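You operate a simulated robot arm through the tools that you are given. There is no shell and no other tool.

The job below is to be done with a simulated robot arm. You get a single attempt, and the scene is never put back.

## Task
Fit the pink cartridge and trial-charge the receiver to the green band.
Fine: release valve shut before the inlet opens, inlet shut in the band, then release the air to the grey band and leave that valve open. Where these are worked on the way, their far stop is far enough and under half their travel is too little: release valve.

It is judged by the outcome, as a careful person would: the job done as asked, and still so three seconds after it is handed in. It fails if anything else is knocked over, pushed out of place, dropped, spilled or broken.

## Robot
A 7-joint arm with a two-finger parallel gripper, fixed in place. Base frame: the origin is at the foot of the arm, x ahead of it, y to its left, z up; the work surface is at about z = 640. Lengths are in mm, angles in rad, forces in N, time in s.
Its first joint turns from -2.897 to 2.897 rad. Payload 4.4 kg.
The TCP is the grasp point between the finger pads, 23 mm short of the fingertips. In the tool frame z runs along the fingers and y along their closing line. Largest opening 94 mm; finger width 38, thickness 10; the body of the gripper, 54 by 96 mm, starts 39 mm behind the TCP.
Orientation is told as [roll, pitch, yaw] about the base's x, y, z axes, in that order, counted from this pose: with the fingers straight down and closing along the base's y, the tool's x points along the base's -x, its y along +y and its z along -z.

## Interface
- The arm moves only by the tool nudge_tool. Its argument "steps" is a list of rows, each an object of numbers (a shift or turn left out is 0, a gripper value left out holds the last): "tx", "ty", "tz": the shift along the tool's x, y, z in mm; "wx", "wy", "wz": the turn, a rotation vector about the tool's x, y, z in rad; "grip": the opening, from 0 (shut) to 1 (fully open). In form: [{"tx": .., "ty": .., "tz": .., "wx": .., "wy": .., "wz": .., "grip": ..}, ...]. A call has 1 to 20 rows; each row shifts and turns the commanded pose from where the row before left it, along the tool's axes as they then stand. Each row takes 0.2 s and may step no farther than 50 mm and 0.15 rad from the row before; otherwise, or with a gripper value out of range, the whole call is refused. A pose out of reach is approached as far as the arm can. The call stops where the force on the tool passes 40 N (or 10 N more than at its start, if that is more) or the arm is blocked; 0.2 s more then pass. Each finger travels about 72 mm/s and halts on what it meets, pressing with about 29 N; the grip force reading is that of the motor and also rises with nothing between the fingers. The clock runs only during rows and for 0.2 s after the last one: add rows that do not move to give the fingers time. The reply holds the time, the measured pose of the TCP, the force on the tool along the base axes, the opening and the grip force, in the units named above and with some noise, with the torque about the TCP (base axes, N m) and any sound that the robot's microphone picked up.
- Cameras (640 x 400 px; columns grow to the right, rows downward): "scene" is fixed at [49, 501.4, 1239.5]; the picture's right is [-0.52, -0.85, 0.00], its down [-0.40, 0.24, -0.88] and it looks along [0.75, -0.46, -0.47] (base axes); focal length 330 px, centre (320, 200). "wrist" rides on the gripper at [86, 16, -74] in the tool frame; the picture's right is [-0.18, 0.98, 0.00], its down [-0.58, -0.11, -0.81] and it looks along [-0.79, -0.15, 0.59] (tool axes); focal length 243 px, centre (320, 200). There is no depth. A picture from a camera that has moved, and an enlarged one, comes with that camera's place and axes in the base frame and with its lens.
- snapshot(camera): a new picture of that camera. No time passes.
- zoom(camera, box): a new picture of the part [left, top, right, bottom] of that camera's present view, enlarged. No time passes.
- job_done(): hands the job in; it is judged then, once.

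Nothing tells you positions but the pictures and the camera data. Unless the task says otherwise, let go and move clear before handing in.

The tools are called as a command line: name --argument value ..., lists and objects as JSON in quotes. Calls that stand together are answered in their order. nudge_tool: Moves the arm, as the interface text tells. Its arguments: {"type":"object","properties":{"steps":{"type":"array","items":{"type":"object","properties":{"tx":{"type":"number"},"ty":{"type":"number"},"tz":{"type":"number"},"wx":{"type":"number"},"wy":{"type":"number"},"wz":{"type":"number"},"grip":{"type":"number"}}}}},"required":["steps"]} The other tools are called the same way: snapshot (camera) takes a picture; zoom (camera, box) takes an enlarged picture of a part of a camera's view; job_done () hands the job in.

At the start:

```text
t: 0.0
ee_pos: [631.9, 405.2, 979.4]
tool_rot: [0.001, 0.0, -0.001]
contact_force: [0.6, -0.5, -0.8]
torque: [-0.01, 0.02, 0.03]
finger_gap: 93.9
gripper_force: 0.1
```

scene: 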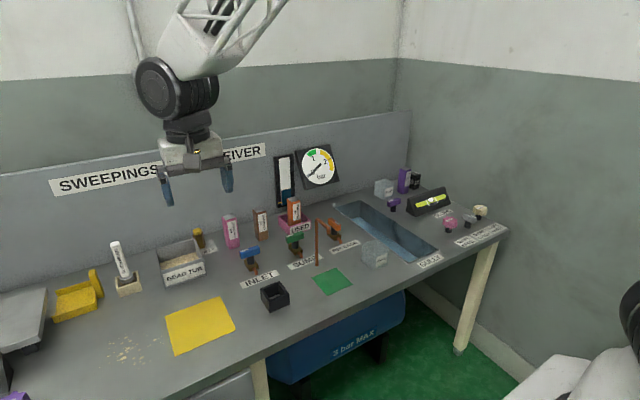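
wrist: 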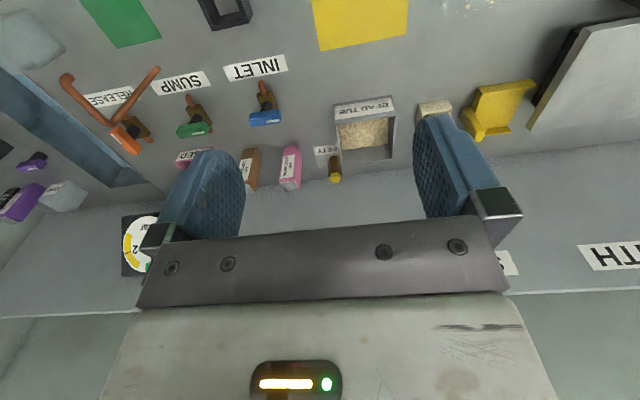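

I see a bench with three valves (INLET blue, SUMP green, RELEASE orange), some cartridges (pink, brown, orange) near the back, and a gauge. I'll zoom in to get details before moving.

zoom --camera "scene" --box '[200, 180, 360, 280]'

zoom --camera "scene" --box '[265, 140, 345, 210]'

zoom --camera "scene" --box '[340, 150, 520, 280]'

zoom --camera "wrist" --box '[40, 40, 360, 240]'

zoom --camera "scene" --box '[0, 220, 240, 400]'

```text
4.00 times, centred on (280, 230) of scene
camera zoom: at [49.0, 501.4, 1239.5], right [-0.52, -0.85, 0.0], down [-0.4, 0.24, -0.88], along [0.75, -0.46, -0.47], focal length 1319 px, centre (480, 80)
```

zoom: 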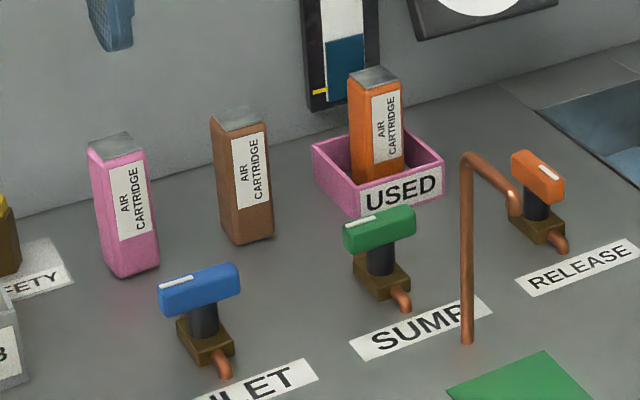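

```text
5.71 times, centred on (305, 175) of scene
camera zoom: at [49.0, 501.4, 1239.5], right [-0.52, -0.85, 0.0], down [-0.4, 0.24, -0.88], along [0.75, -0.46, -0.47], focal length 1884 px, centre (406, 343)
```

zoom: 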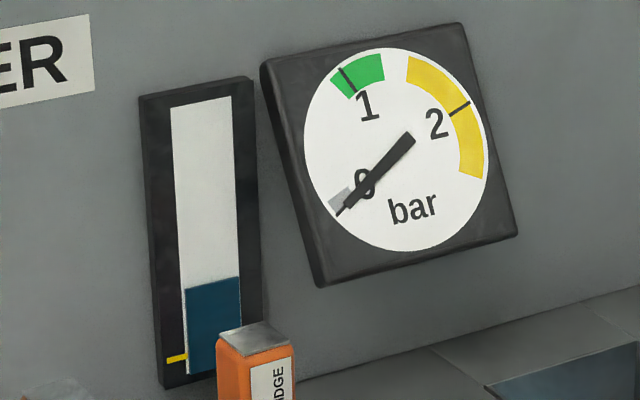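

```text
3.08 times, centred on (430, 215) of scene
camera zoom: at [49.0, 501.4, 1239.5], right [-0.52, -0.85, 0.0], down [-0.4, 0.24, -0.88], along [0.75, -0.46, -0.47], focal length 1014 px, centre (-18, 154)
```

zoom: 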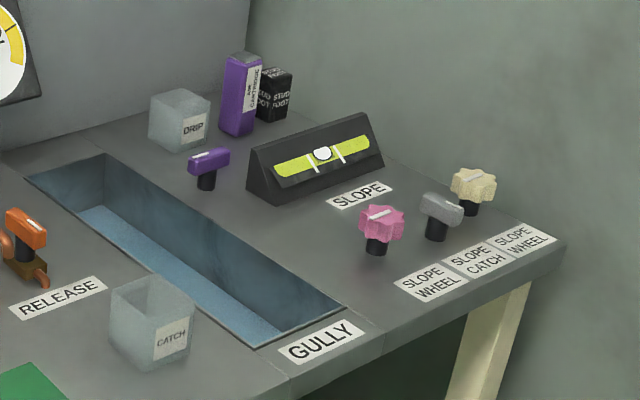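

```text
2.00 times, centred on (200, 140) of wrist
camera zoom: at [545.9, 421.8, 1055.9], right [0.18, 0.98, 0.0], down [0.58, -0.11, 0.81], along [0.79, -0.15, -0.59], focal length 485 px, centre (560, 320)
```

zoom: 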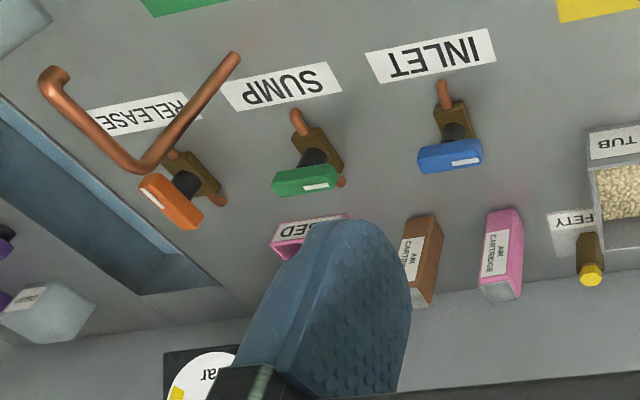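

```text
2.22 times, centred on (120, 310) of scene
camera zoom: at [49.0, 501.4, 1239.5], right [-0.52, -0.85, 0.0], down [-0.4, 0.24, -0.88], along [0.75, -0.46, -0.47], focal length 733 px, centre (764, -44)
```

zoom: 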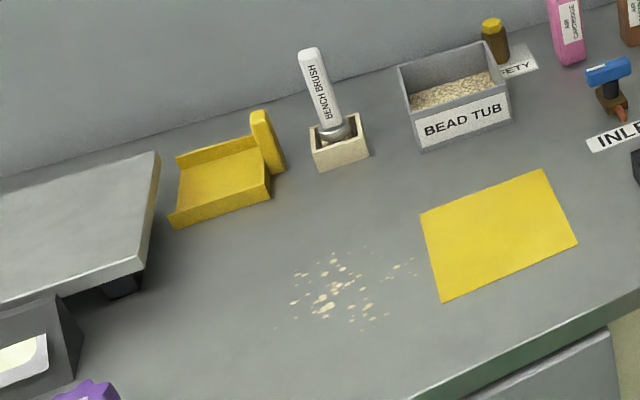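

The pink AIR CARTRIDGE stands near the back, and there's a black open box at about (275,295) that may be the cartridge socket. I'll look closer at it and the surroundings.

zoom --camera "scene" --box '[235, 260, 315, 320]'

zoom --camera "wrist" --box '[160, 0, 340, 120]'

zoom --camera "scene" --box '[220, 280, 420, 400]'

zoom --camera "scene" --box '[180, 200, 260, 260]'

zoom --camera "scene" --box '[0, 100, 320, 300]'

```text
6.67 times, centred on (275, 290) of scene
camera zoom: at [49.0, 501.4, 1239.5], right [-0.52, -0.85, 0.0], down [-0.4, 0.24, -0.88], along [0.75, -0.46, -0.47], focal length 2198 px, centre (620, -400)
```

zoom: 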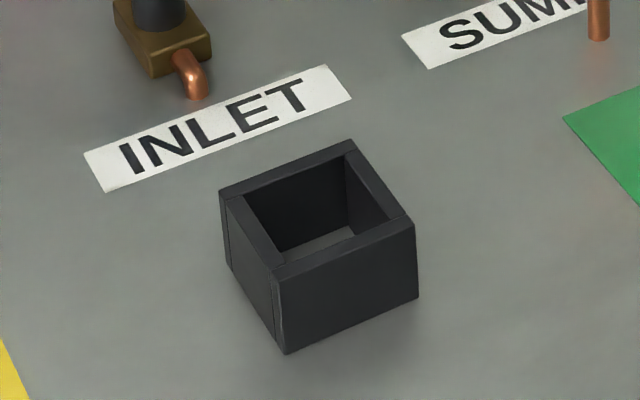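

```text
3.33 times, centred on (250, 60) of wrist
camera zoom: at [545.9, 421.8, 1055.9], right [0.18, 0.98, 0.0], down [0.58, -0.11, 0.81], along [0.79, -0.15, -0.59], focal length 809 px, centre (553, 667)
```

zoom: 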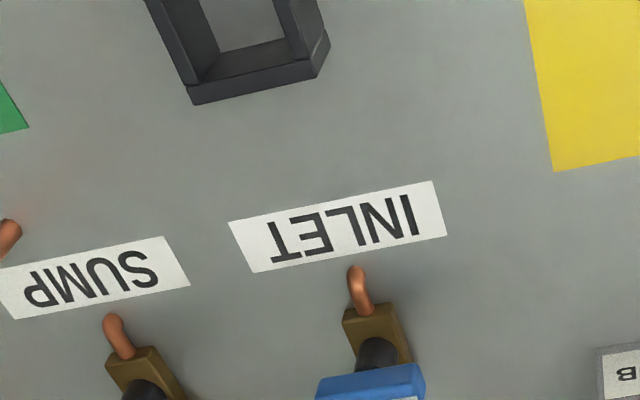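

```text
3.20 times, centred on (320, 340) of scene
camera zoom: at [49.0, 501.4, 1239.5], right [-0.52, -0.85, 0.0], down [-0.4, 0.24, -0.88], along [0.75, -0.46, -0.47], focal length 1055 px, centre (320, -248)
```

zoom: 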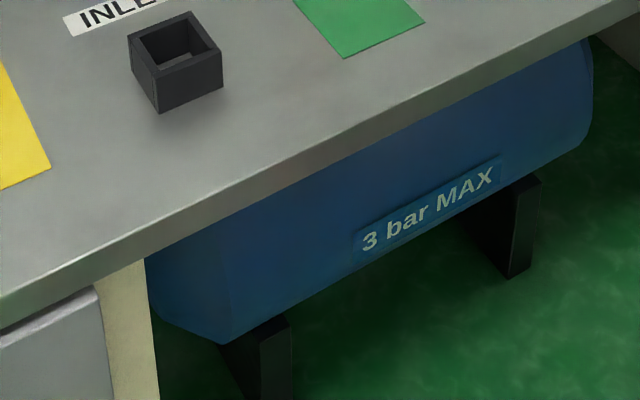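

```text
6.67 times, centred on (220, 230) of scene
camera zoom: at [49.0, 501.4, 1239.5], right [-0.52, -0.85, 0.0], down [-0.4, 0.24, -0.88], along [0.75, -0.46, -0.47], focal length 2198 px, centre (987, 0)
```

zoom: 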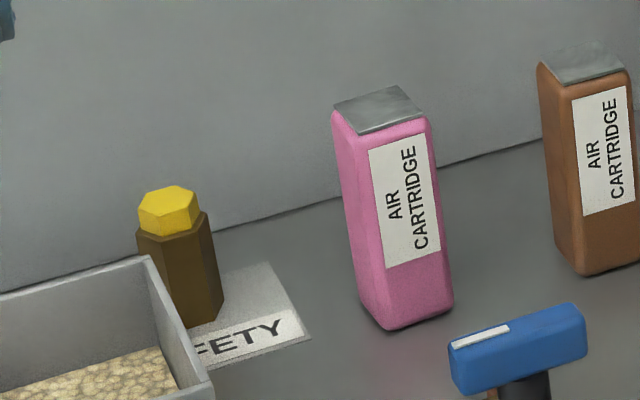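

```text
2.00 times, centred on (160, 200) of scene
camera zoom: at [49.0, 501.4, 1239.5], right [-0.52, -0.85, 0.0], down [-0.4, 0.24, -0.88], along [0.75, -0.46, -0.47], focal length 659 px, centre (640, 200)
```

zoom: 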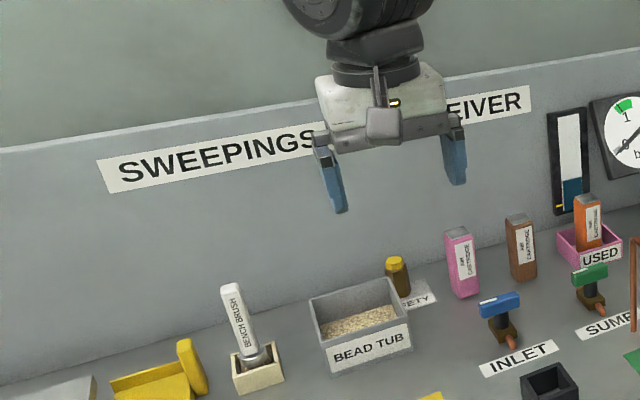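

The socket works out to about (612, 282) with outer size about 51 mm and top at z≈675. The pink cartridge is near (894, 297), about 31 mm square and 100 mm tall. Next I look closely at the valves and the labels.

zoom --camera "scene" --box '[310, 205, 370, 250]'

zoom --camera "scene" --box '[230, 235, 290, 280]'

zoom --camera "scene" --box '[275, 220, 335, 265]'

zoom --camera "wrist" --box '[50, 60, 170, 160]'

zoom --camera "wrist" --box '[230, 60, 310, 140]'

```text
8.89 times, centred on (340, 228) of scene
camera zoom: at [49.0, 501.4, 1239.5], right [-0.52, -0.85, 0.0], down [-0.4, 0.24, -0.88], along [0.75, -0.46, -0.47], focal length 2931 px, centre (142, -44)
```

zoom: 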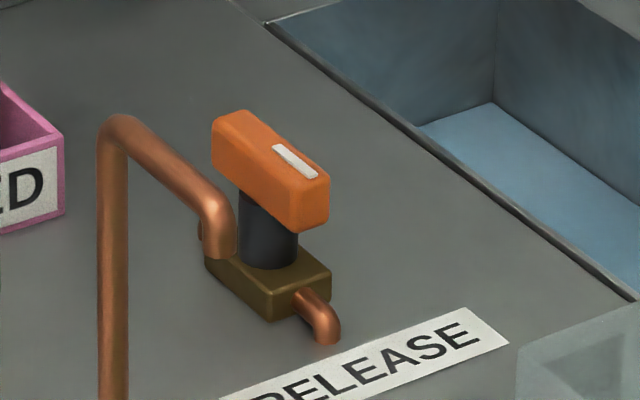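

```text
8.89 times, centred on (260, 258) of scene
camera zoom: at [49.0, 501.4, 1239.5], right [-0.52, -0.85, 0.0], down [-0.4, 0.24, -0.88], along [0.75, -0.46, -0.47], focal length 2931 px, centre (853, -311)
```

zoom: 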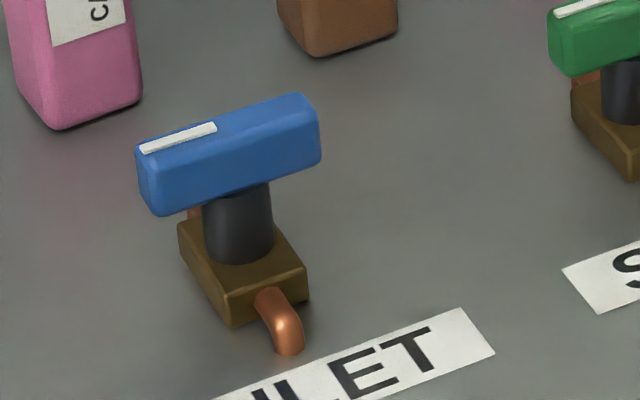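

```text
8.89 times, centred on (305, 242) of scene
camera zoom: at [49.0, 501.4, 1239.5], right [-0.52, -0.85, 0.0], down [-0.4, 0.24, -0.88], along [0.75, -0.46, -0.47], focal length 2931 px, centre (453, -178)
```

zoom: 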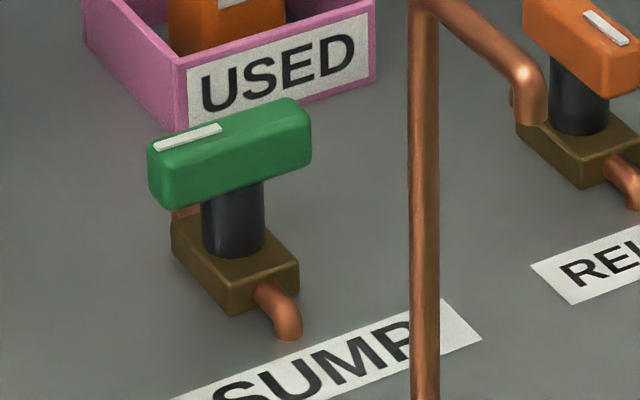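

```text
4.00 times, centred on (110, 110) of wrist
camera zoom: at [545.9, 421.8, 1055.9], right [0.18, 0.98, 0.0], down [0.58, -0.11, 0.81], along [0.79, -0.15, -0.59], focal length 970 px, centre (1160, 560)
```

zoom: 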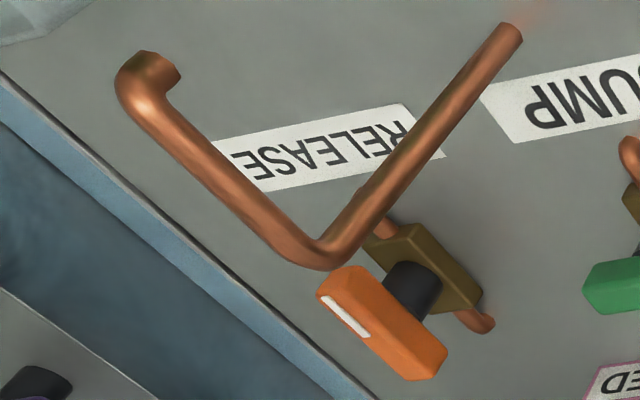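

```text
5.00 times, centred on (270, 100) of wrist
camera zoom: at [545.9, 421.8, 1055.9], right [0.18, 0.98, 0.0], down [0.58, -0.11, 0.81], along [0.79, -0.15, -0.59], focal length 1213 px, centre (570, 700)
```

zoom: 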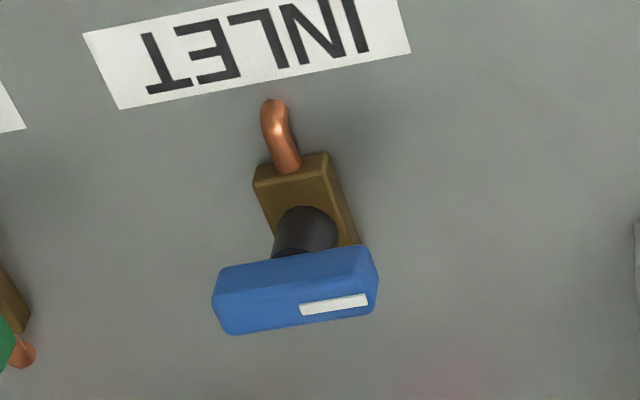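

Reading the valves: INLET (blue) and SUMP (green) handles lie across their pipes, so they are shut. RELEASE (orange) lies along its pipe, so it is open, and must be turned a quarter clockwise to shut. I'll move to a viewing point above and in front of the pink cartridge to refine its pose.

nudge_tool --steps '[{"tx": -34.7, "ty": -18, "tz": 13.2, "grip": 0.75}, {"tx": -34.7, "ty": -18, "tz": 13.2}, {"tx": -34.7, "ty": -18, "tz": 13.2}, {"tx": -34.7, "ty": -18, "tz": 13.2}, {"tx": -34.7, "ty": -18, "tz": 13.2}, {"tx": -34.7, "ty": -18, "tz": 13.2}, {}]'

snapshot --camera "wrist"

snapshot --camera "scene"

```text
t: 1.6
ee_pos: [840.3, 294.5, 898.6]
tool_rot: [0.001, 0.0, -0.001]
contact_force: [-0.3, 0.2, -0.8]
torque: [-0.02, -0.03, -0.02]
finger_gap: 70.6
gripper_force: 0.1
```

```text
taken
camera wrist: at [754.3, 312.0, 975.7], right [0.18, 0.98, 0.0], down [0.58, -0.11, 0.81], along [0.79, -0.15, -0.59], focal length 243 px, centre (320, 200)
```

wrist: 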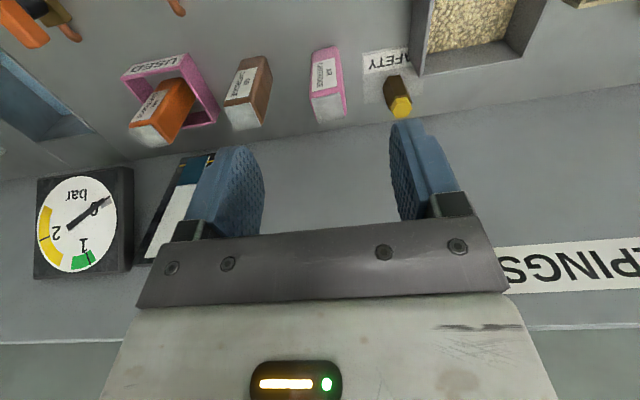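

```text
taken
```

scene: 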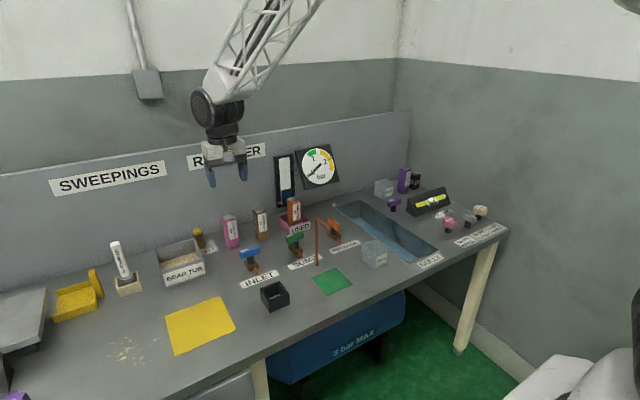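

The arm rises steeply above the gripper, so the scene camera should keep a view of the gauge. I'll zoom in on the pink cartridge with the wrist camera to refine its pose.

zoom --camera "wrist" --box '[280, 30, 440, 130]'

zoom --camera "scene" --box '[205, 200, 275, 255]'

```text
4.00 times, centred on (360, 80) of wrist
camera zoom: at [754.3, 312.0, 975.7], right [0.18, 0.98, 0.0], down [0.58, -0.11, 0.81], along [0.79, -0.15, -0.59], focal length 970 px, centre (160, 680)
```

zoom: 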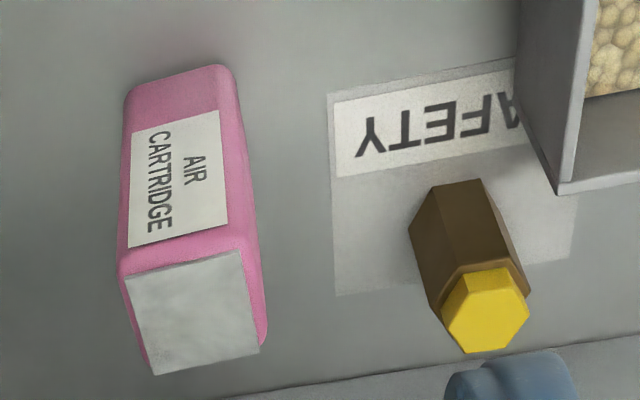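

```text
7.27 times, centred on (240, 228) of scene
camera zoom: at [49.0, 501.4, 1239.5], right [-0.52, -0.85, 0.0], down [-0.4, 0.24, -0.88], along [0.75, -0.46, -0.47], focal length 2398 px, centre (902, 0)
```

zoom: 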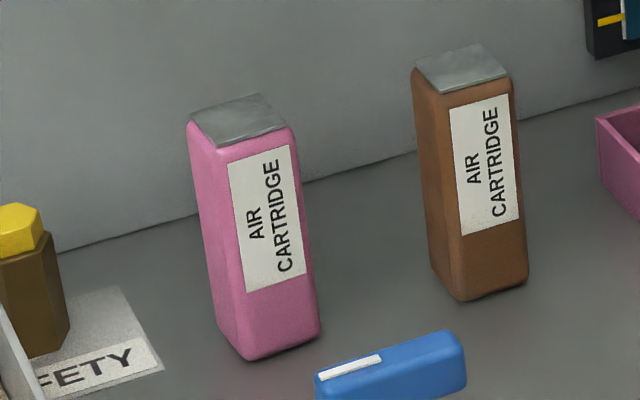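

From the wrist view, the cartridge top is at z≈742, spanning x 891–921 and y 278–309, turned by about +0.055 rad, so its centre is near (906, 293.5). I'll move above it with the fingers clear of its top and check.

nudge_tool --steps '[{"tx": -33, "ty": -0.5, "tz": 25}, {"tx": -32.7, "ty": -0.5, "tz": 30}, {"tz": 40}, {"wz": -0.055}, {}]'

snapshot --camera "wrist"

zoom --camera "scene" --box '[180, 160, 300, 260]'

```text
t: 2.8
ee_pos: [906.8, 295.2, 804.8]
tool_rot: [0.002, 0.001, 0.056]
contact_force: [-1.2, -0.6, 0.3]
torque: [0.03, -0.03, 0.02]
finger_gap: 70.5
gripper_force: 0.0
```

```text
taken
camera wrist: at [819.3, 307.5, 881.9], right [0.13, 0.99, 0.0], down [0.59, -0.08, 0.81], along [0.8, -0.1, -0.59], focal length 243 px, centre (320, 200)
```

wrist: 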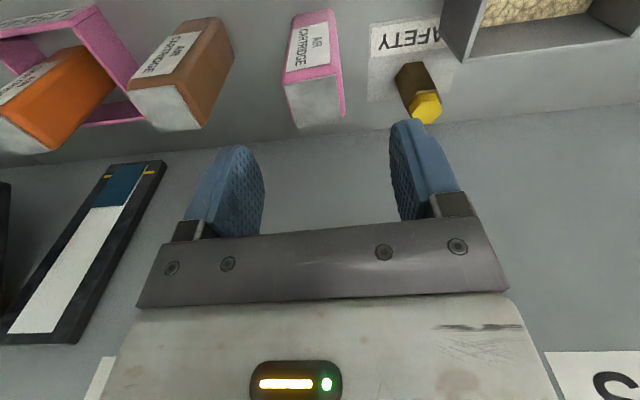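

```text
4.00 times, centred on (240, 210) of scene
camera zoom: at [49.0, 501.4, 1239.5], right [-0.52, -0.85, 0.0], down [-0.4, 0.24, -0.88], along [0.75, -0.46, -0.47], focal length 1319 px, centre (640, 160)
```

zoom: 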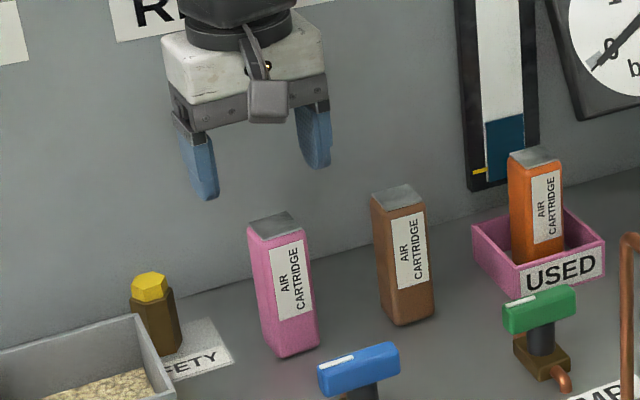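

I'm hovering above the cartridge. I'll zoom the wrist view once more to verify the alignment before descending.

zoom --camera "wrist" --box '[240, 0, 400, 140]'

```text
2.86 times, centred on (320, 70) of wrist
camera zoom: at [819.3, 307.5, 881.9], right [0.13, 0.99, 0.0], down [0.59, -0.08, 0.81], along [0.8, -0.1, -0.59], focal length 693 px, centre (320, 571)
```

zoom: 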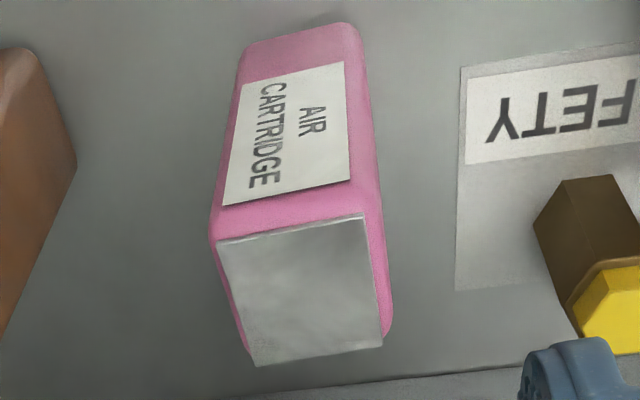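

The cap centre computes to (906.3, 292.8) with yaw 0.056, so I only need about −2.3 mm in y. I'll descend to grasp height (z≈715) and close.

nudge_tool --steps '[{"ty": -2.4, "tx": 0.4}, {"tz": 30}, {"tz": 30}, {"tz": 29}, {}, {"grip": 0.3}, {}, {"grip": 0.2}, {}, {}]'

snapshot --camera "wrist"

```text
t: 5.0
ee_pos: [906.1, 294.1, 716.5]
tool_rot: [0.0, 0.001, 0.056]
contact_force: [0.1, -0.9, 0.5]
torque: [-0.01, 0.0, -0.03]
finger_gap: 35.8
gripper_force: 28.9
```

```text
taken
camera wrist: at [819.8, 305.6, 792.2], right [0.13, 0.99, 0.0], down [0.59, -0.08, 0.81], along [0.8, -0.1, -0.59], focal length 243 px, centre (320, 200)
```

wrist: 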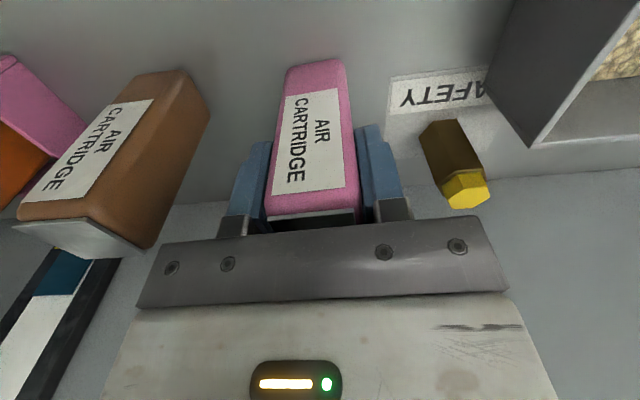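

The cartridge is gripped (gap 35.8 mm). I'll lift it straight up, then carry it over the socket area high above everything, and look at the socket.

nudge_tool --steps '[{"tz": -10}, {"tz": -30}, {"tz": -35}, {"tz": -35}, {"tz": -35}, {"wz": 0.056}, {"tx": 42, "ty": -1}, {"tx": 44, "ty": -2}, {"tx": 44, "ty": -2}, {"tx": 44, "ty": -2}, {"tx": 44, "ty": -2}, {"tx": 44, "ty": -2}, {"tx": 44}, {}]'

snapshot --camera "wrist"

snapshot --camera "scene"

```text
t: 8.0
ee_pos: [596.3, 283.6, 860.8]
tool_rot: [0.0, 0.001, 0.0]
contact_force: [-0.5, -0.5, -0.8]
torque: [-0.03, -0.03, 0.04]
finger_gap: 35.8
gripper_force: 29.0
```

```text
taken
camera wrist: at [510.8, 300.3, 937.3], right [0.18, 0.98, 0.0], down [0.58, -0.11, 0.81], along [0.79, -0.15, -0.59], focal length 243 px, centre (320, 200)
```

wrist: 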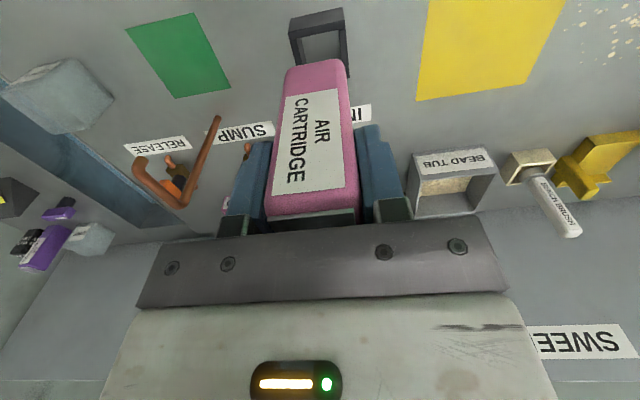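

```text
taken
```

scene: 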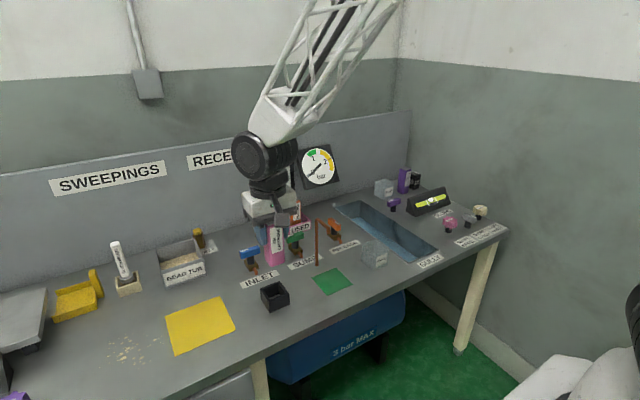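

I need an unobstructed look at the socket, so I'll shift to the left with the cartridge held high.

nudge_tool --steps '[{"tx": 10, "ty": 42, "tz": 7}, {"tx": 10, "ty": 42, "tz": 7}, {"tx": 10, "ty": 42, "tz": 7}, {}, {}]'

snapshot --camera "wrist"

zoom --camera "wrist" --box '[170, 40, 300, 140]'

```text
t: 9.2
ee_pos: [568.1, 409.2, 837.8]
tool_rot: [0.0, 0.0, 0.001]
contact_force: [0.2, -0.4, -1.3]
torque: [0.0, 0.01, -0.01]
finger_gap: 35.8
gripper_force: 29.0
```

```text
taken
camera wrist: at [481.9, 426.1, 915.1], right [0.18, 0.98, 0.0], down [0.58, -0.11, 0.81], along [0.79, -0.15, -0.59], focal length 243 px, centre (320, 200)
```

wrist: 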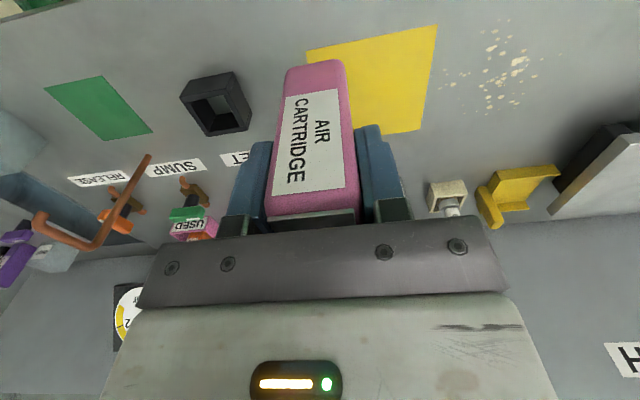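

```text
4.00 times, centred on (235, 90) of wrist
camera zoom: at [481.9, 426.1, 915.1], right [0.18, 0.98, 0.0], down [0.58, -0.11, 0.81], along [0.79, -0.15, -0.59], focal length 970 px, centre (660, 640)
```

zoom: 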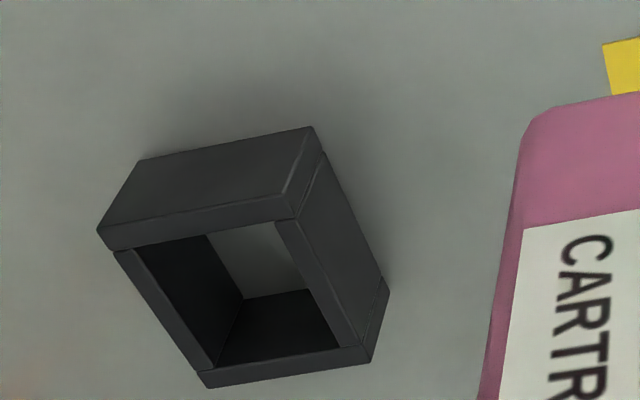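

The socket cavity computes to x 602–643, y 260–301 (about 40.5 mm square, rim z≈675), centre (622.4, 280.3), square to the axes. The cartridge is about 36 mm, so there's about 2 mm clearance each side. I'll move over it and check from just above.

nudge_tool --steps '[{"tx": -18.1, "ty": -43.1}, {"tx": -18.1, "ty": -43.1}, {"tx": -18.2, "ty": -43.2}, {"tz": 30}, {"tz": 28}, {}, {}]'

snapshot --camera "wrist"

zoom --camera "wrist" --box '[260, 0, 420, 100]'

zoom --camera "scene" --box '[235, 220, 325, 320]'

```text
t: 10.8
ee_pos: [624.2, 277.9, 782.6]
tool_rot: [0.001, 0.0, -0.001]
contact_force: [-0.9, 0.0, -0.8]
torque: [0.0, -0.03, -0.01]
finger_gap: 35.7
gripper_force: 28.9
```

```text
taken
camera wrist: at [538.8, 296.2, 858.4], right [0.18, 0.98, 0.0], down [0.58, -0.11, 0.81], along [0.79, -0.15, -0.59], focal length 243 px, centre (320, 200)
```

wrist: 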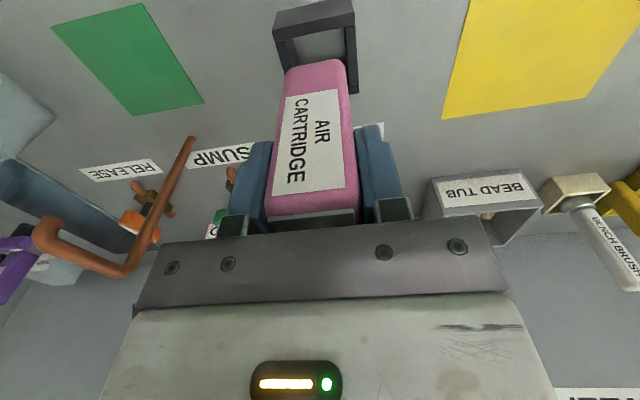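

```text
4.00 times, centred on (340, 50) of wrist
camera zoom: at [538.8, 296.2, 858.4], right [0.18, 0.98, 0.0], down [0.58, -0.11, 0.81], along [0.79, -0.15, -0.59], focal length 970 px, centre (240, 800)
```

zoom: 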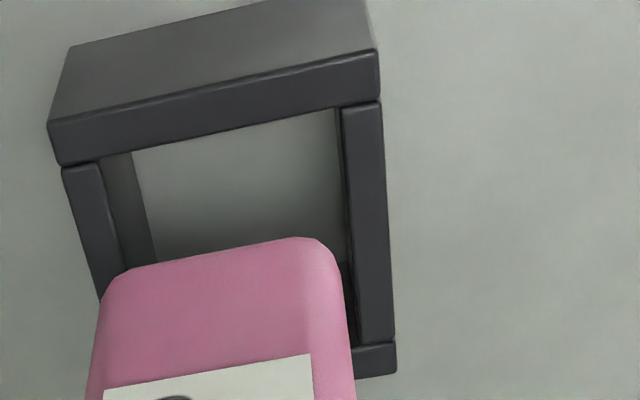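

```text
4.00 times, centred on (280, 270) of scene
camera zoom: at [49.0, 501.4, 1239.5], right [-0.52, -0.85, 0.0], down [-0.4, 0.24, -0.88], along [0.75, -0.46, -0.47], focal length 1319 px, centre (480, -80)
```

zoom: 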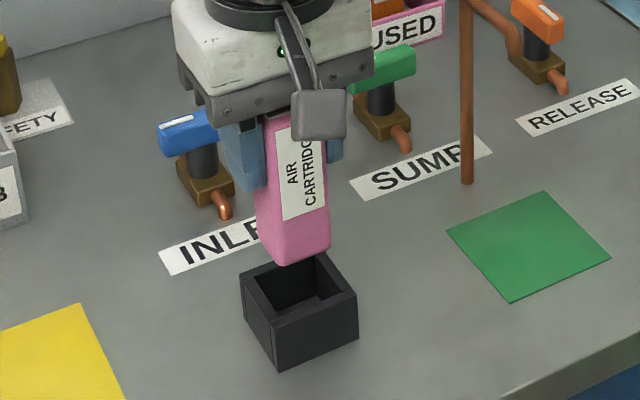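

The cartridge bottom is centred near (624.2, 279.7) and the cavity at (622, 280.8), so I correct by −2.2 in x and +1 in y. Then I go down to just above the rim and look again.

nudge_tool --steps '[{"tx": 2.2, "ty": 1.0}, {"tz": 12}, {"tz": 12}, {}, {}]'

zoom --camera "wrist" --box '[260, 0, 420, 100]'

zoom --camera "scene" --box '[240, 250, 320, 320]'

```text
t: 12.0
ee_pos: [623.2, 280.8, 760.2]
tool_rot: [0.001, 0.001, 0.0]
contact_force: [0.0, -0.4, -0.9]
torque: [0.02, -0.04, -0.05]
finger_gap: 35.8
gripper_force: 29.4
```

```text
4.00 times, centred on (340, 50) of wrist
camera zoom: at [536.4, 297.4, 835.2], right [0.19, 0.98, 0.0], down [0.58, -0.11, 0.81], along [0.79, -0.15, -0.59], focal length 970 px, centre (240, 800)
```

zoom: 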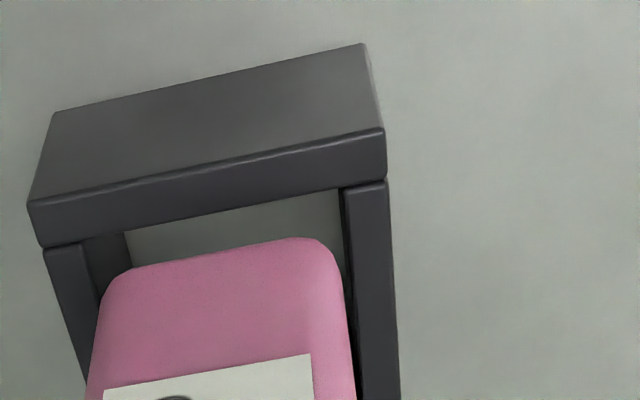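

```text
5.71 times, centred on (280, 285) of scene
camera zoom: at [49.0, 501.4, 1239.5], right [-0.52, -0.85, 0.0], down [-0.4, 0.24, -0.88], along [0.75, -0.46, -0.47], focal length 1884 px, centre (549, -286)
```

zoom: 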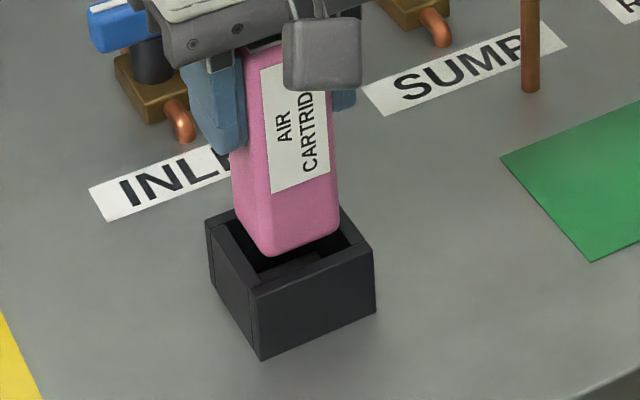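

Alignment is good: about 2.3 mm clearance on each side. I'll lower it in, slowly near the bottom.

nudge_tool --steps '[{"tz": 8}, {"tz": 8}, {"tz": 8}, {"tz": 8}, {"tz": 5}, {}, {}]'

zoom --camera "scene" --box '[240, 250, 320, 320]'

```text
t: 13.6
ee_pos: [621.7, 280.5, 721.2]
tool_rot: [0.0, 0.0, -0.003]
contact_force: [12.3, 0.1, -0.4]
torque: [0.03, -0.76, 0.05]
finger_gap: 35.8
gripper_force: 29.3
```

```text
5.71 times, centred on (280, 285) of scene
camera zoom: at [49.0, 501.4, 1239.5], right [-0.52, -0.85, 0.0], down [-0.4, 0.24, -0.88], along [0.75, -0.46, -0.47], focal length 1884 px, centre (549, -286)
```

zoom: 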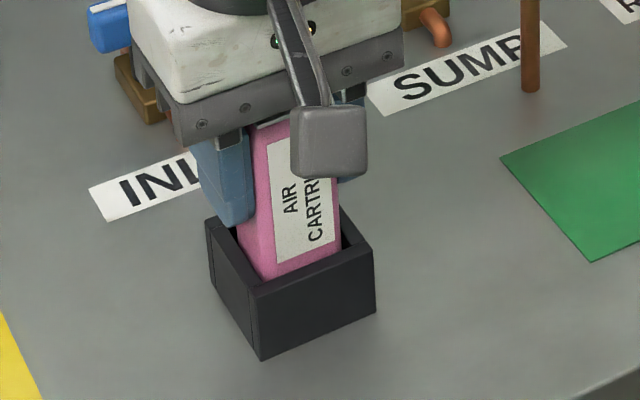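

It's in the socket, but there's a 12 N push in +x from the front wall. I'll ease +1.2 mm in x and lower the last few millimetres.

nudge_tool --steps '[{"tx": -1.2}, {}, {"tz": 2}, {"tz": 2}, {}]'

```text
t: 14.8
ee_pos: [622.8, 280.1, 717.1]
tool_rot: [0.001, -0.001, -0.002]
contact_force: [0.4, 0.2, -0.9]
torque: [-0.01, -0.02, 0.0]
finger_gap: 35.7
gripper_force: 28.9
```

The side load is gone. I'll lower in 1 mm steps until I feel the floor.

nudge_tool --steps '[{"tz": 1}, {"tz": 1}, {}]'

```text
t: 15.6
ee_pos: [624.1, 280.1, 715.1]
tool_rot: [0.0, -0.001, -0.002]
contact_force: [-0.4, -1.2, 2.5]
torque: [-0.04, -0.03, -0.03]
finger_gap: 35.8
gripper_force: 28.6
```

nudge_tool --steps '[{"tz": 1}, {}, {}]'

zoom --camera "scene" --box '[240, 230, 320, 320]'

snapshot --camera "wrist"

```text
t: 16.4
ee_pos: [622.8, 280.9, 713.9]
tool_rot: [-0.001, -0.002, -0.002]
contact_force: [1.8, -2.5, 20.9]
torque: [-0.11, -0.15, 0.0]
finger_gap: 35.8
gripper_force: 29.0
```

```text
4.44 times, centred on (280, 275) of scene
camera zoom: at [49.0, 501.4, 1239.5], right [-0.52, -0.85, 0.0], down [-0.4, 0.24, -0.88], along [0.75, -0.46, -0.47], focal length 1465 px, centre (498, -133)
```

zoom: 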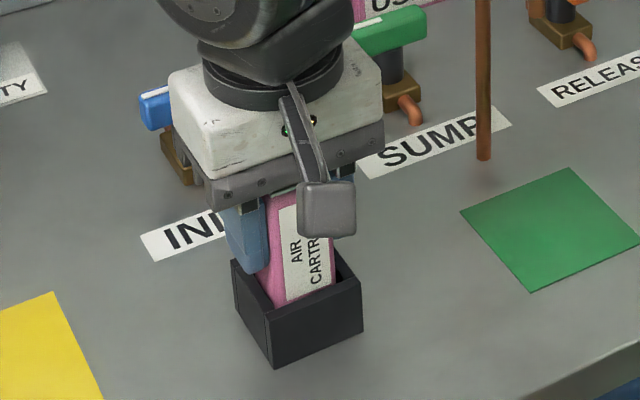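

```text
taken
camera wrist: at [537.5, 297.4, 790.7], right [0.19, 0.98, 0.0], down [0.58, -0.11, 0.81], along [0.79, -0.15, -0.59], focal length 243 px, centre (320, 200)
```

wrist: 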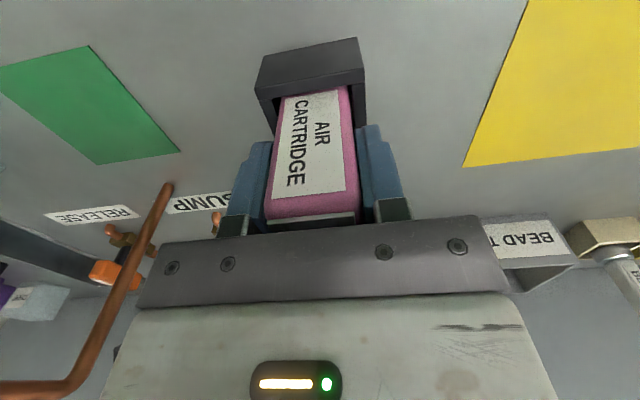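

The cartridge is bottomed with 21 N upward, so it's seated. I'll relieve the pressure, release, and rise straight up.

nudge_tool --steps '[{"tz": -1}, {}, {"grip": 0.6}, {}, {}, {"tz": -20}, {"tz": -40}, {"tz": -45}, {}]'

snapshot --camera "wrist"

zoom --camera "scene" --box '[220, 210, 360, 320]'

```text
t: 18.4
ee_pos: [622.3, 280.0, 820.7]
tool_rot: [0.001, 0.0, -0.001]
contact_force: [-0.5, -0.2, 0.4]
torque: [0.0, 0.01, -0.04]
finger_gap: 56.1
gripper_force: 0.0
```

```text
taken
camera wrist: at [536.1, 296.4, 896.9], right [0.19, 0.98, 0.0], down [0.58, -0.11, 0.81], along [0.79, -0.15, -0.59], focal length 243 px, centre (320, 200)
```

wrist: 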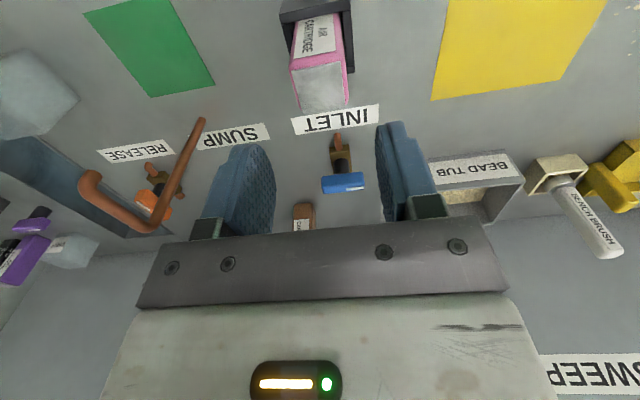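

```text
3.64 times, centred on (290, 265) of scene
camera zoom: at [49.0, 501.4, 1239.5], right [-0.52, -0.85, 0.0], down [-0.4, 0.24, -0.88], along [0.75, -0.46, -0.47], focal length 1199 px, centre (429, -36)
```

zoom: 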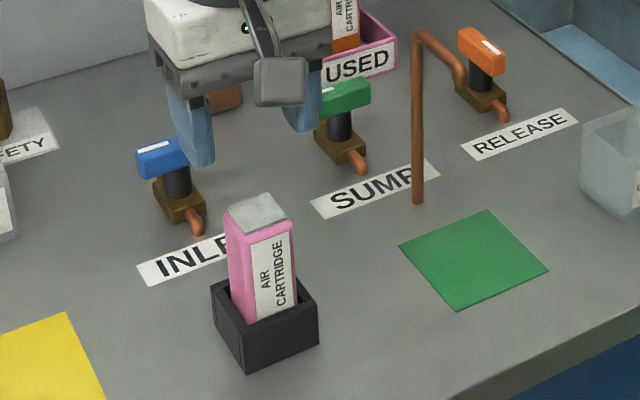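

The pink cartridge stands firmly in the socket. Next I rise above the spout pipe's height and travel to the RELEASE valve for a close look.

nudge_tool --steps '[{"tz": -40}, {"tz": -20}, {"tx": -17, "ty": -39.3}, {"tx": -17, "ty": -39.3}, {"tx": -17, "ty": -39.3}, {"tx": -17, "ty": -39.3}, {"tx": -17, "ty": -39.3}, {"tx": -17, "ty": -39.3}, {"tx": -17, "ty": -39.3}, {}, {}]'

snapshot --camera "wrist"

zoom --camera "wrist" --box '[240, 20, 400, 140]'

snapshot --camera "scene"

```text
t: 20.8
ee_pos: [742.3, 6.1, 881.7]
tool_rot: [-0.001, 0.0, -0.001]
contact_force: [-0.4, -0.2, 0.3]
torque: [0.0, 0.02, -0.01]
finger_gap: 56.5
gripper_force: 0.1
```

```text
taken
camera wrist: at [656.5, 23.7, 957.7], right [0.18, 0.98, 0.0], down [0.58, -0.11, 0.81], along [0.79, -0.15, -0.59], focal length 243 px, centre (320, 200)
```

wrist: 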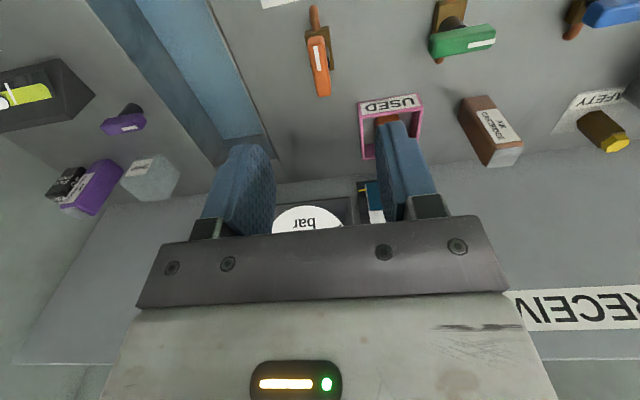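

```text
3.33 times, centred on (320, 80) of wrist
camera zoom: at [656.5, 23.7, 957.7], right [0.18, 0.98, 0.0], down [0.58, -0.11, 0.81], along [0.79, -0.15, -0.59], focal length 809 px, centre (320, 600)
```

zoom: 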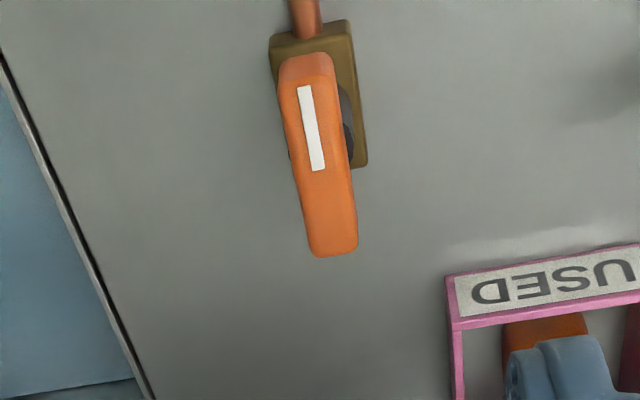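

```text
taken
```

scene: 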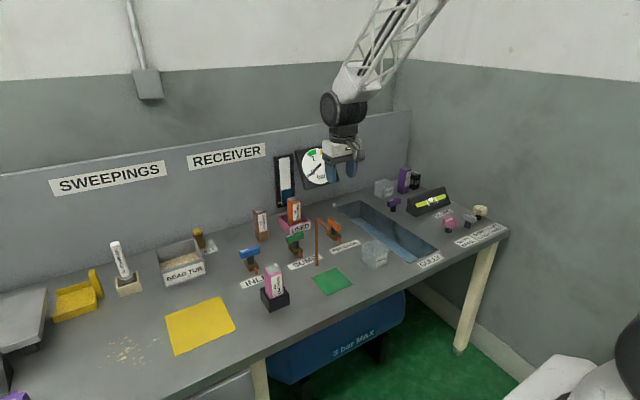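

The release handle is centred near (780.5, 1.3), lying along x, with its top near z≈696. I'll move directly above it with the fingers still above the handle and check.

nudge_tool --steps '[{"tx": -38, "ty": -5.5}, {"tz": 40}, {"tz": 40}, {"tz": 36}, {}, {}]'

snapshot --camera "wrist"

zoom --camera "wrist" --box '[240, 40, 400, 160]'

zoom --camera "scene" --box '[280, 160, 400, 260]'

```text
t: 22.2
ee_pos: [780.6, -1.0, 763.8]
tool_rot: [-0.001, 0.001, -0.002]
contact_force: [0.1, 0.7, -0.6]
torque: [0.0, -0.01, 0.02]
finger_gap: 56.4
gripper_force: 0.0
```

```text
taken
camera wrist: at [693.8, 16.5, 840.6], right [0.19, 0.98, 0.0], down [0.58, -0.11, 0.81], along [0.79, -0.15, -0.59], focal length 243 px, centre (320, 200)
```

wrist: 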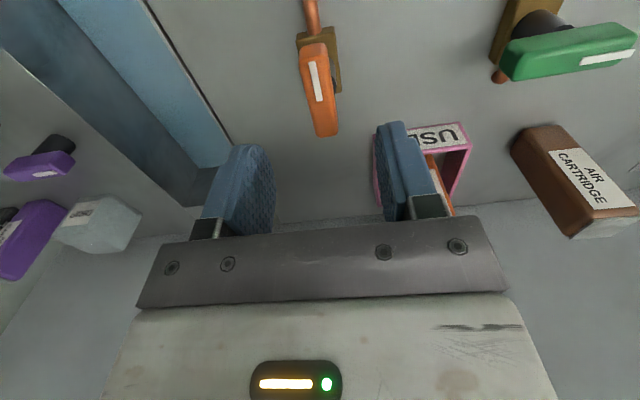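

```text
3.33 times, centred on (320, 100) of wrist
camera zoom: at [693.8, 16.5, 840.6], right [0.19, 0.98, 0.0], down [0.58, -0.11, 0.81], along [0.79, -0.15, -0.59], focal length 809 px, centre (320, 533)
```

zoom: 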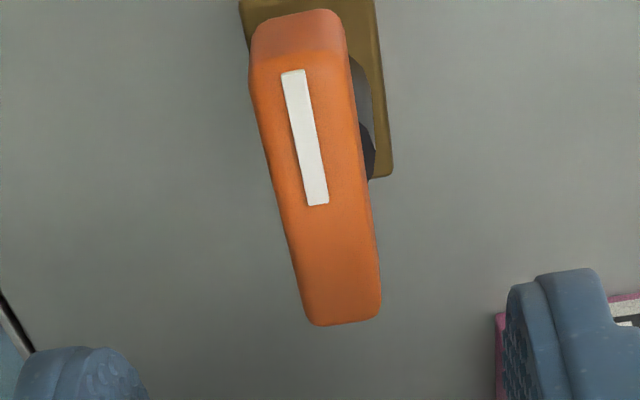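

```text
4.00 times, centred on (340, 210) of scene
camera zoom: at [49.0, 501.4, 1239.5], right [-0.52, -0.85, 0.0], down [-0.4, 0.24, -0.88], along [0.75, -0.46, -0.47], focal length 1319 px, centre (240, 160)
```

zoom: 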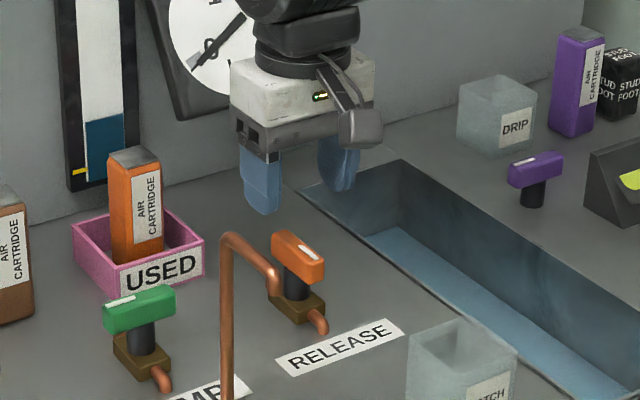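

The handle is centred at about (781, 1.2) with top z≈698; I'm about 1 mm off. I'll correct, lower to straddle the handle, and close on it.

nudge_tool --steps '[{"tx": -1.0, "ty": 0.9}, {"tz": 30}, {"tz": 30}, {"tz": 15}, {}, {"grip": 0.3}, {"grip": 0.1}, {}, {}, {}]'

snapshot --camera "wrist"

zoom --camera "scene" --box '[265, 140, 385, 260]'

```text
t: 24.5
ee_pos: [781.0, 0.1, 687.8]
tool_rot: [0.001, -0.001, -0.002]
contact_force: [-1.1, -6.4, 2.2]
torque: [-0.08, -0.5, -0.01]
finger_gap: 16.6
gripper_force: 45.6
stopped in row 10: the force on the tool passed its limit at 41 N (the readings are from after the stop); the commanded pose is now the measured one
```

```text
taken
camera wrist: at [694.5, 17.0, 764.6], right [0.19, 0.98, 0.0], down [0.58, -0.11, 0.81], along [0.79, -0.15, -0.59], focal length 243 px, centre (320, 200)
```

wrist: 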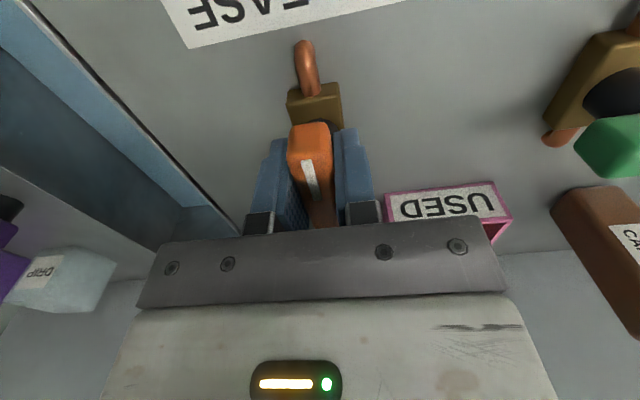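

```text
3.33 times, centred on (325, 200) of scene
camera zoom: at [49.0, 501.4, 1239.5], right [-0.52, -0.85, 0.0], down [-0.4, 0.24, -0.88], along [0.75, -0.46, -0.47], focal length 1099 px, centre (303, 200)
```

zoom: 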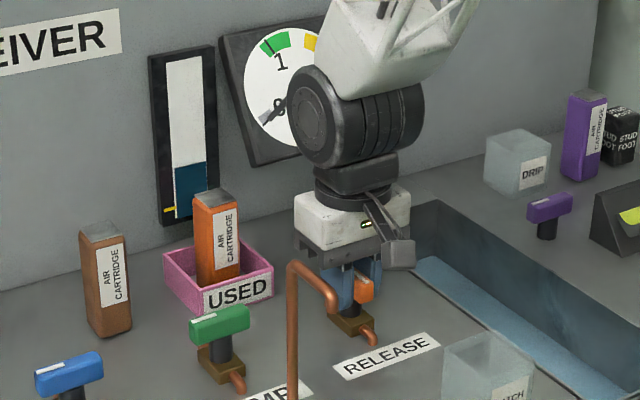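

The fingers are around the handle (gap 16.6 mm). I'll loosen slightly so the fingers guide without side load, then start turning clockwise and watch.

nudge_tool --steps '[{"grip": 0.2}, {}, {"wz": 0.1}, {"wz": 0.1}, {"wz": 0.1}, {}]'

snapshot --camera "wrist"

```text
t: 25.9
ee_pos: [779.6, 0.4, 688.5]
tool_rot: [0.0, 0.0, -0.301]
contact_force: [-0.6, -0.6, -0.5]
torque: [-0.02, -0.03, 0.03]
finger_gap: 19.0
gripper_force: 0.6
```

```text
taken
camera wrist: at [703.1, 42.0, 764.0], right [0.47, 0.88, 0.0], down [0.52, -0.28, 0.81], along [0.71, -0.38, -0.59], focal length 243 px, centre (320, 200)
```

wrist: 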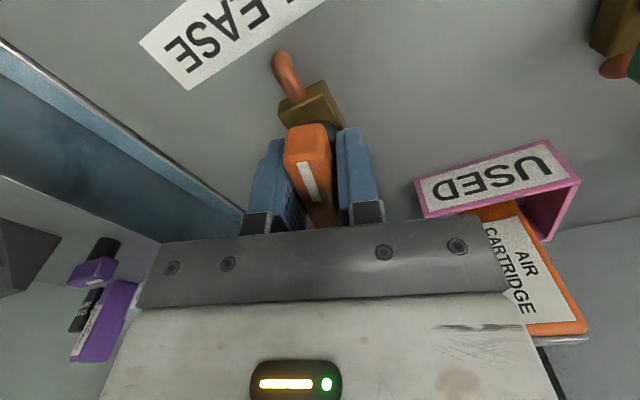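

The handle turns freely with the gripper in the clockwise direction. I'll continue turning in stages.

nudge_tool --steps '[{"wz": 0.1}, {"wz": 0.1}, {"wz": 0.1}, {"wz": 0.1}, {"wz": 0.1}, {"wz": 0.1}, {}]'

snapshot --camera "wrist"

snapshot --camera "scene"

```text
t: 27.5
ee_pos: [781.2, -0.5, 688.6]
tool_rot: [-0.002, 0.001, -0.901]
contact_force: [-0.8, -0.6, 0.0]
torque: [0.01, 0.0, 0.05]
finger_gap: 19.3
gripper_force: 0.9
```

```text
taken
camera wrist: at [740.6, 78.8, 764.6], right [0.89, 0.46, 0.0], down [0.27, -0.52, 0.81], along [0.37, -0.71, -0.59], focal length 243 px, centre (320, 200)
```

wrist: 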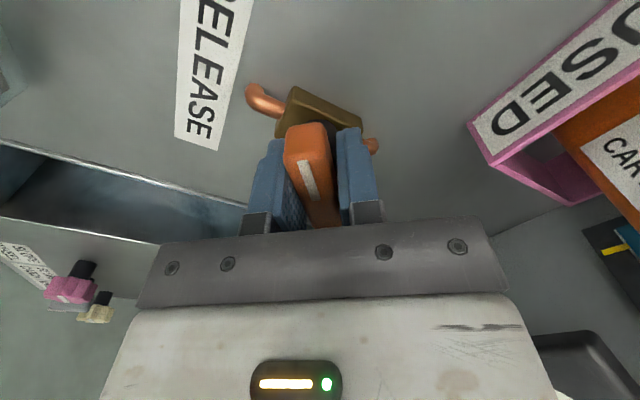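

```text
taken
```

scene: 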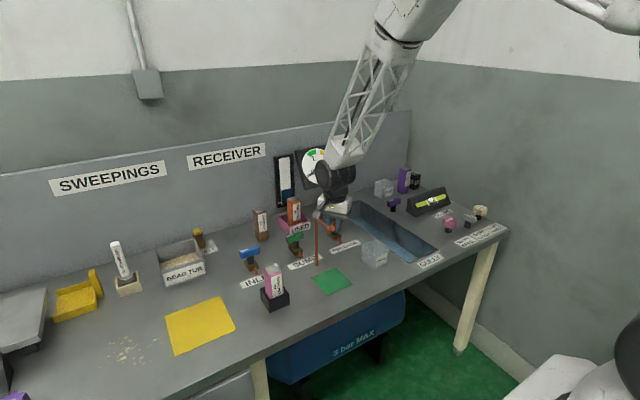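

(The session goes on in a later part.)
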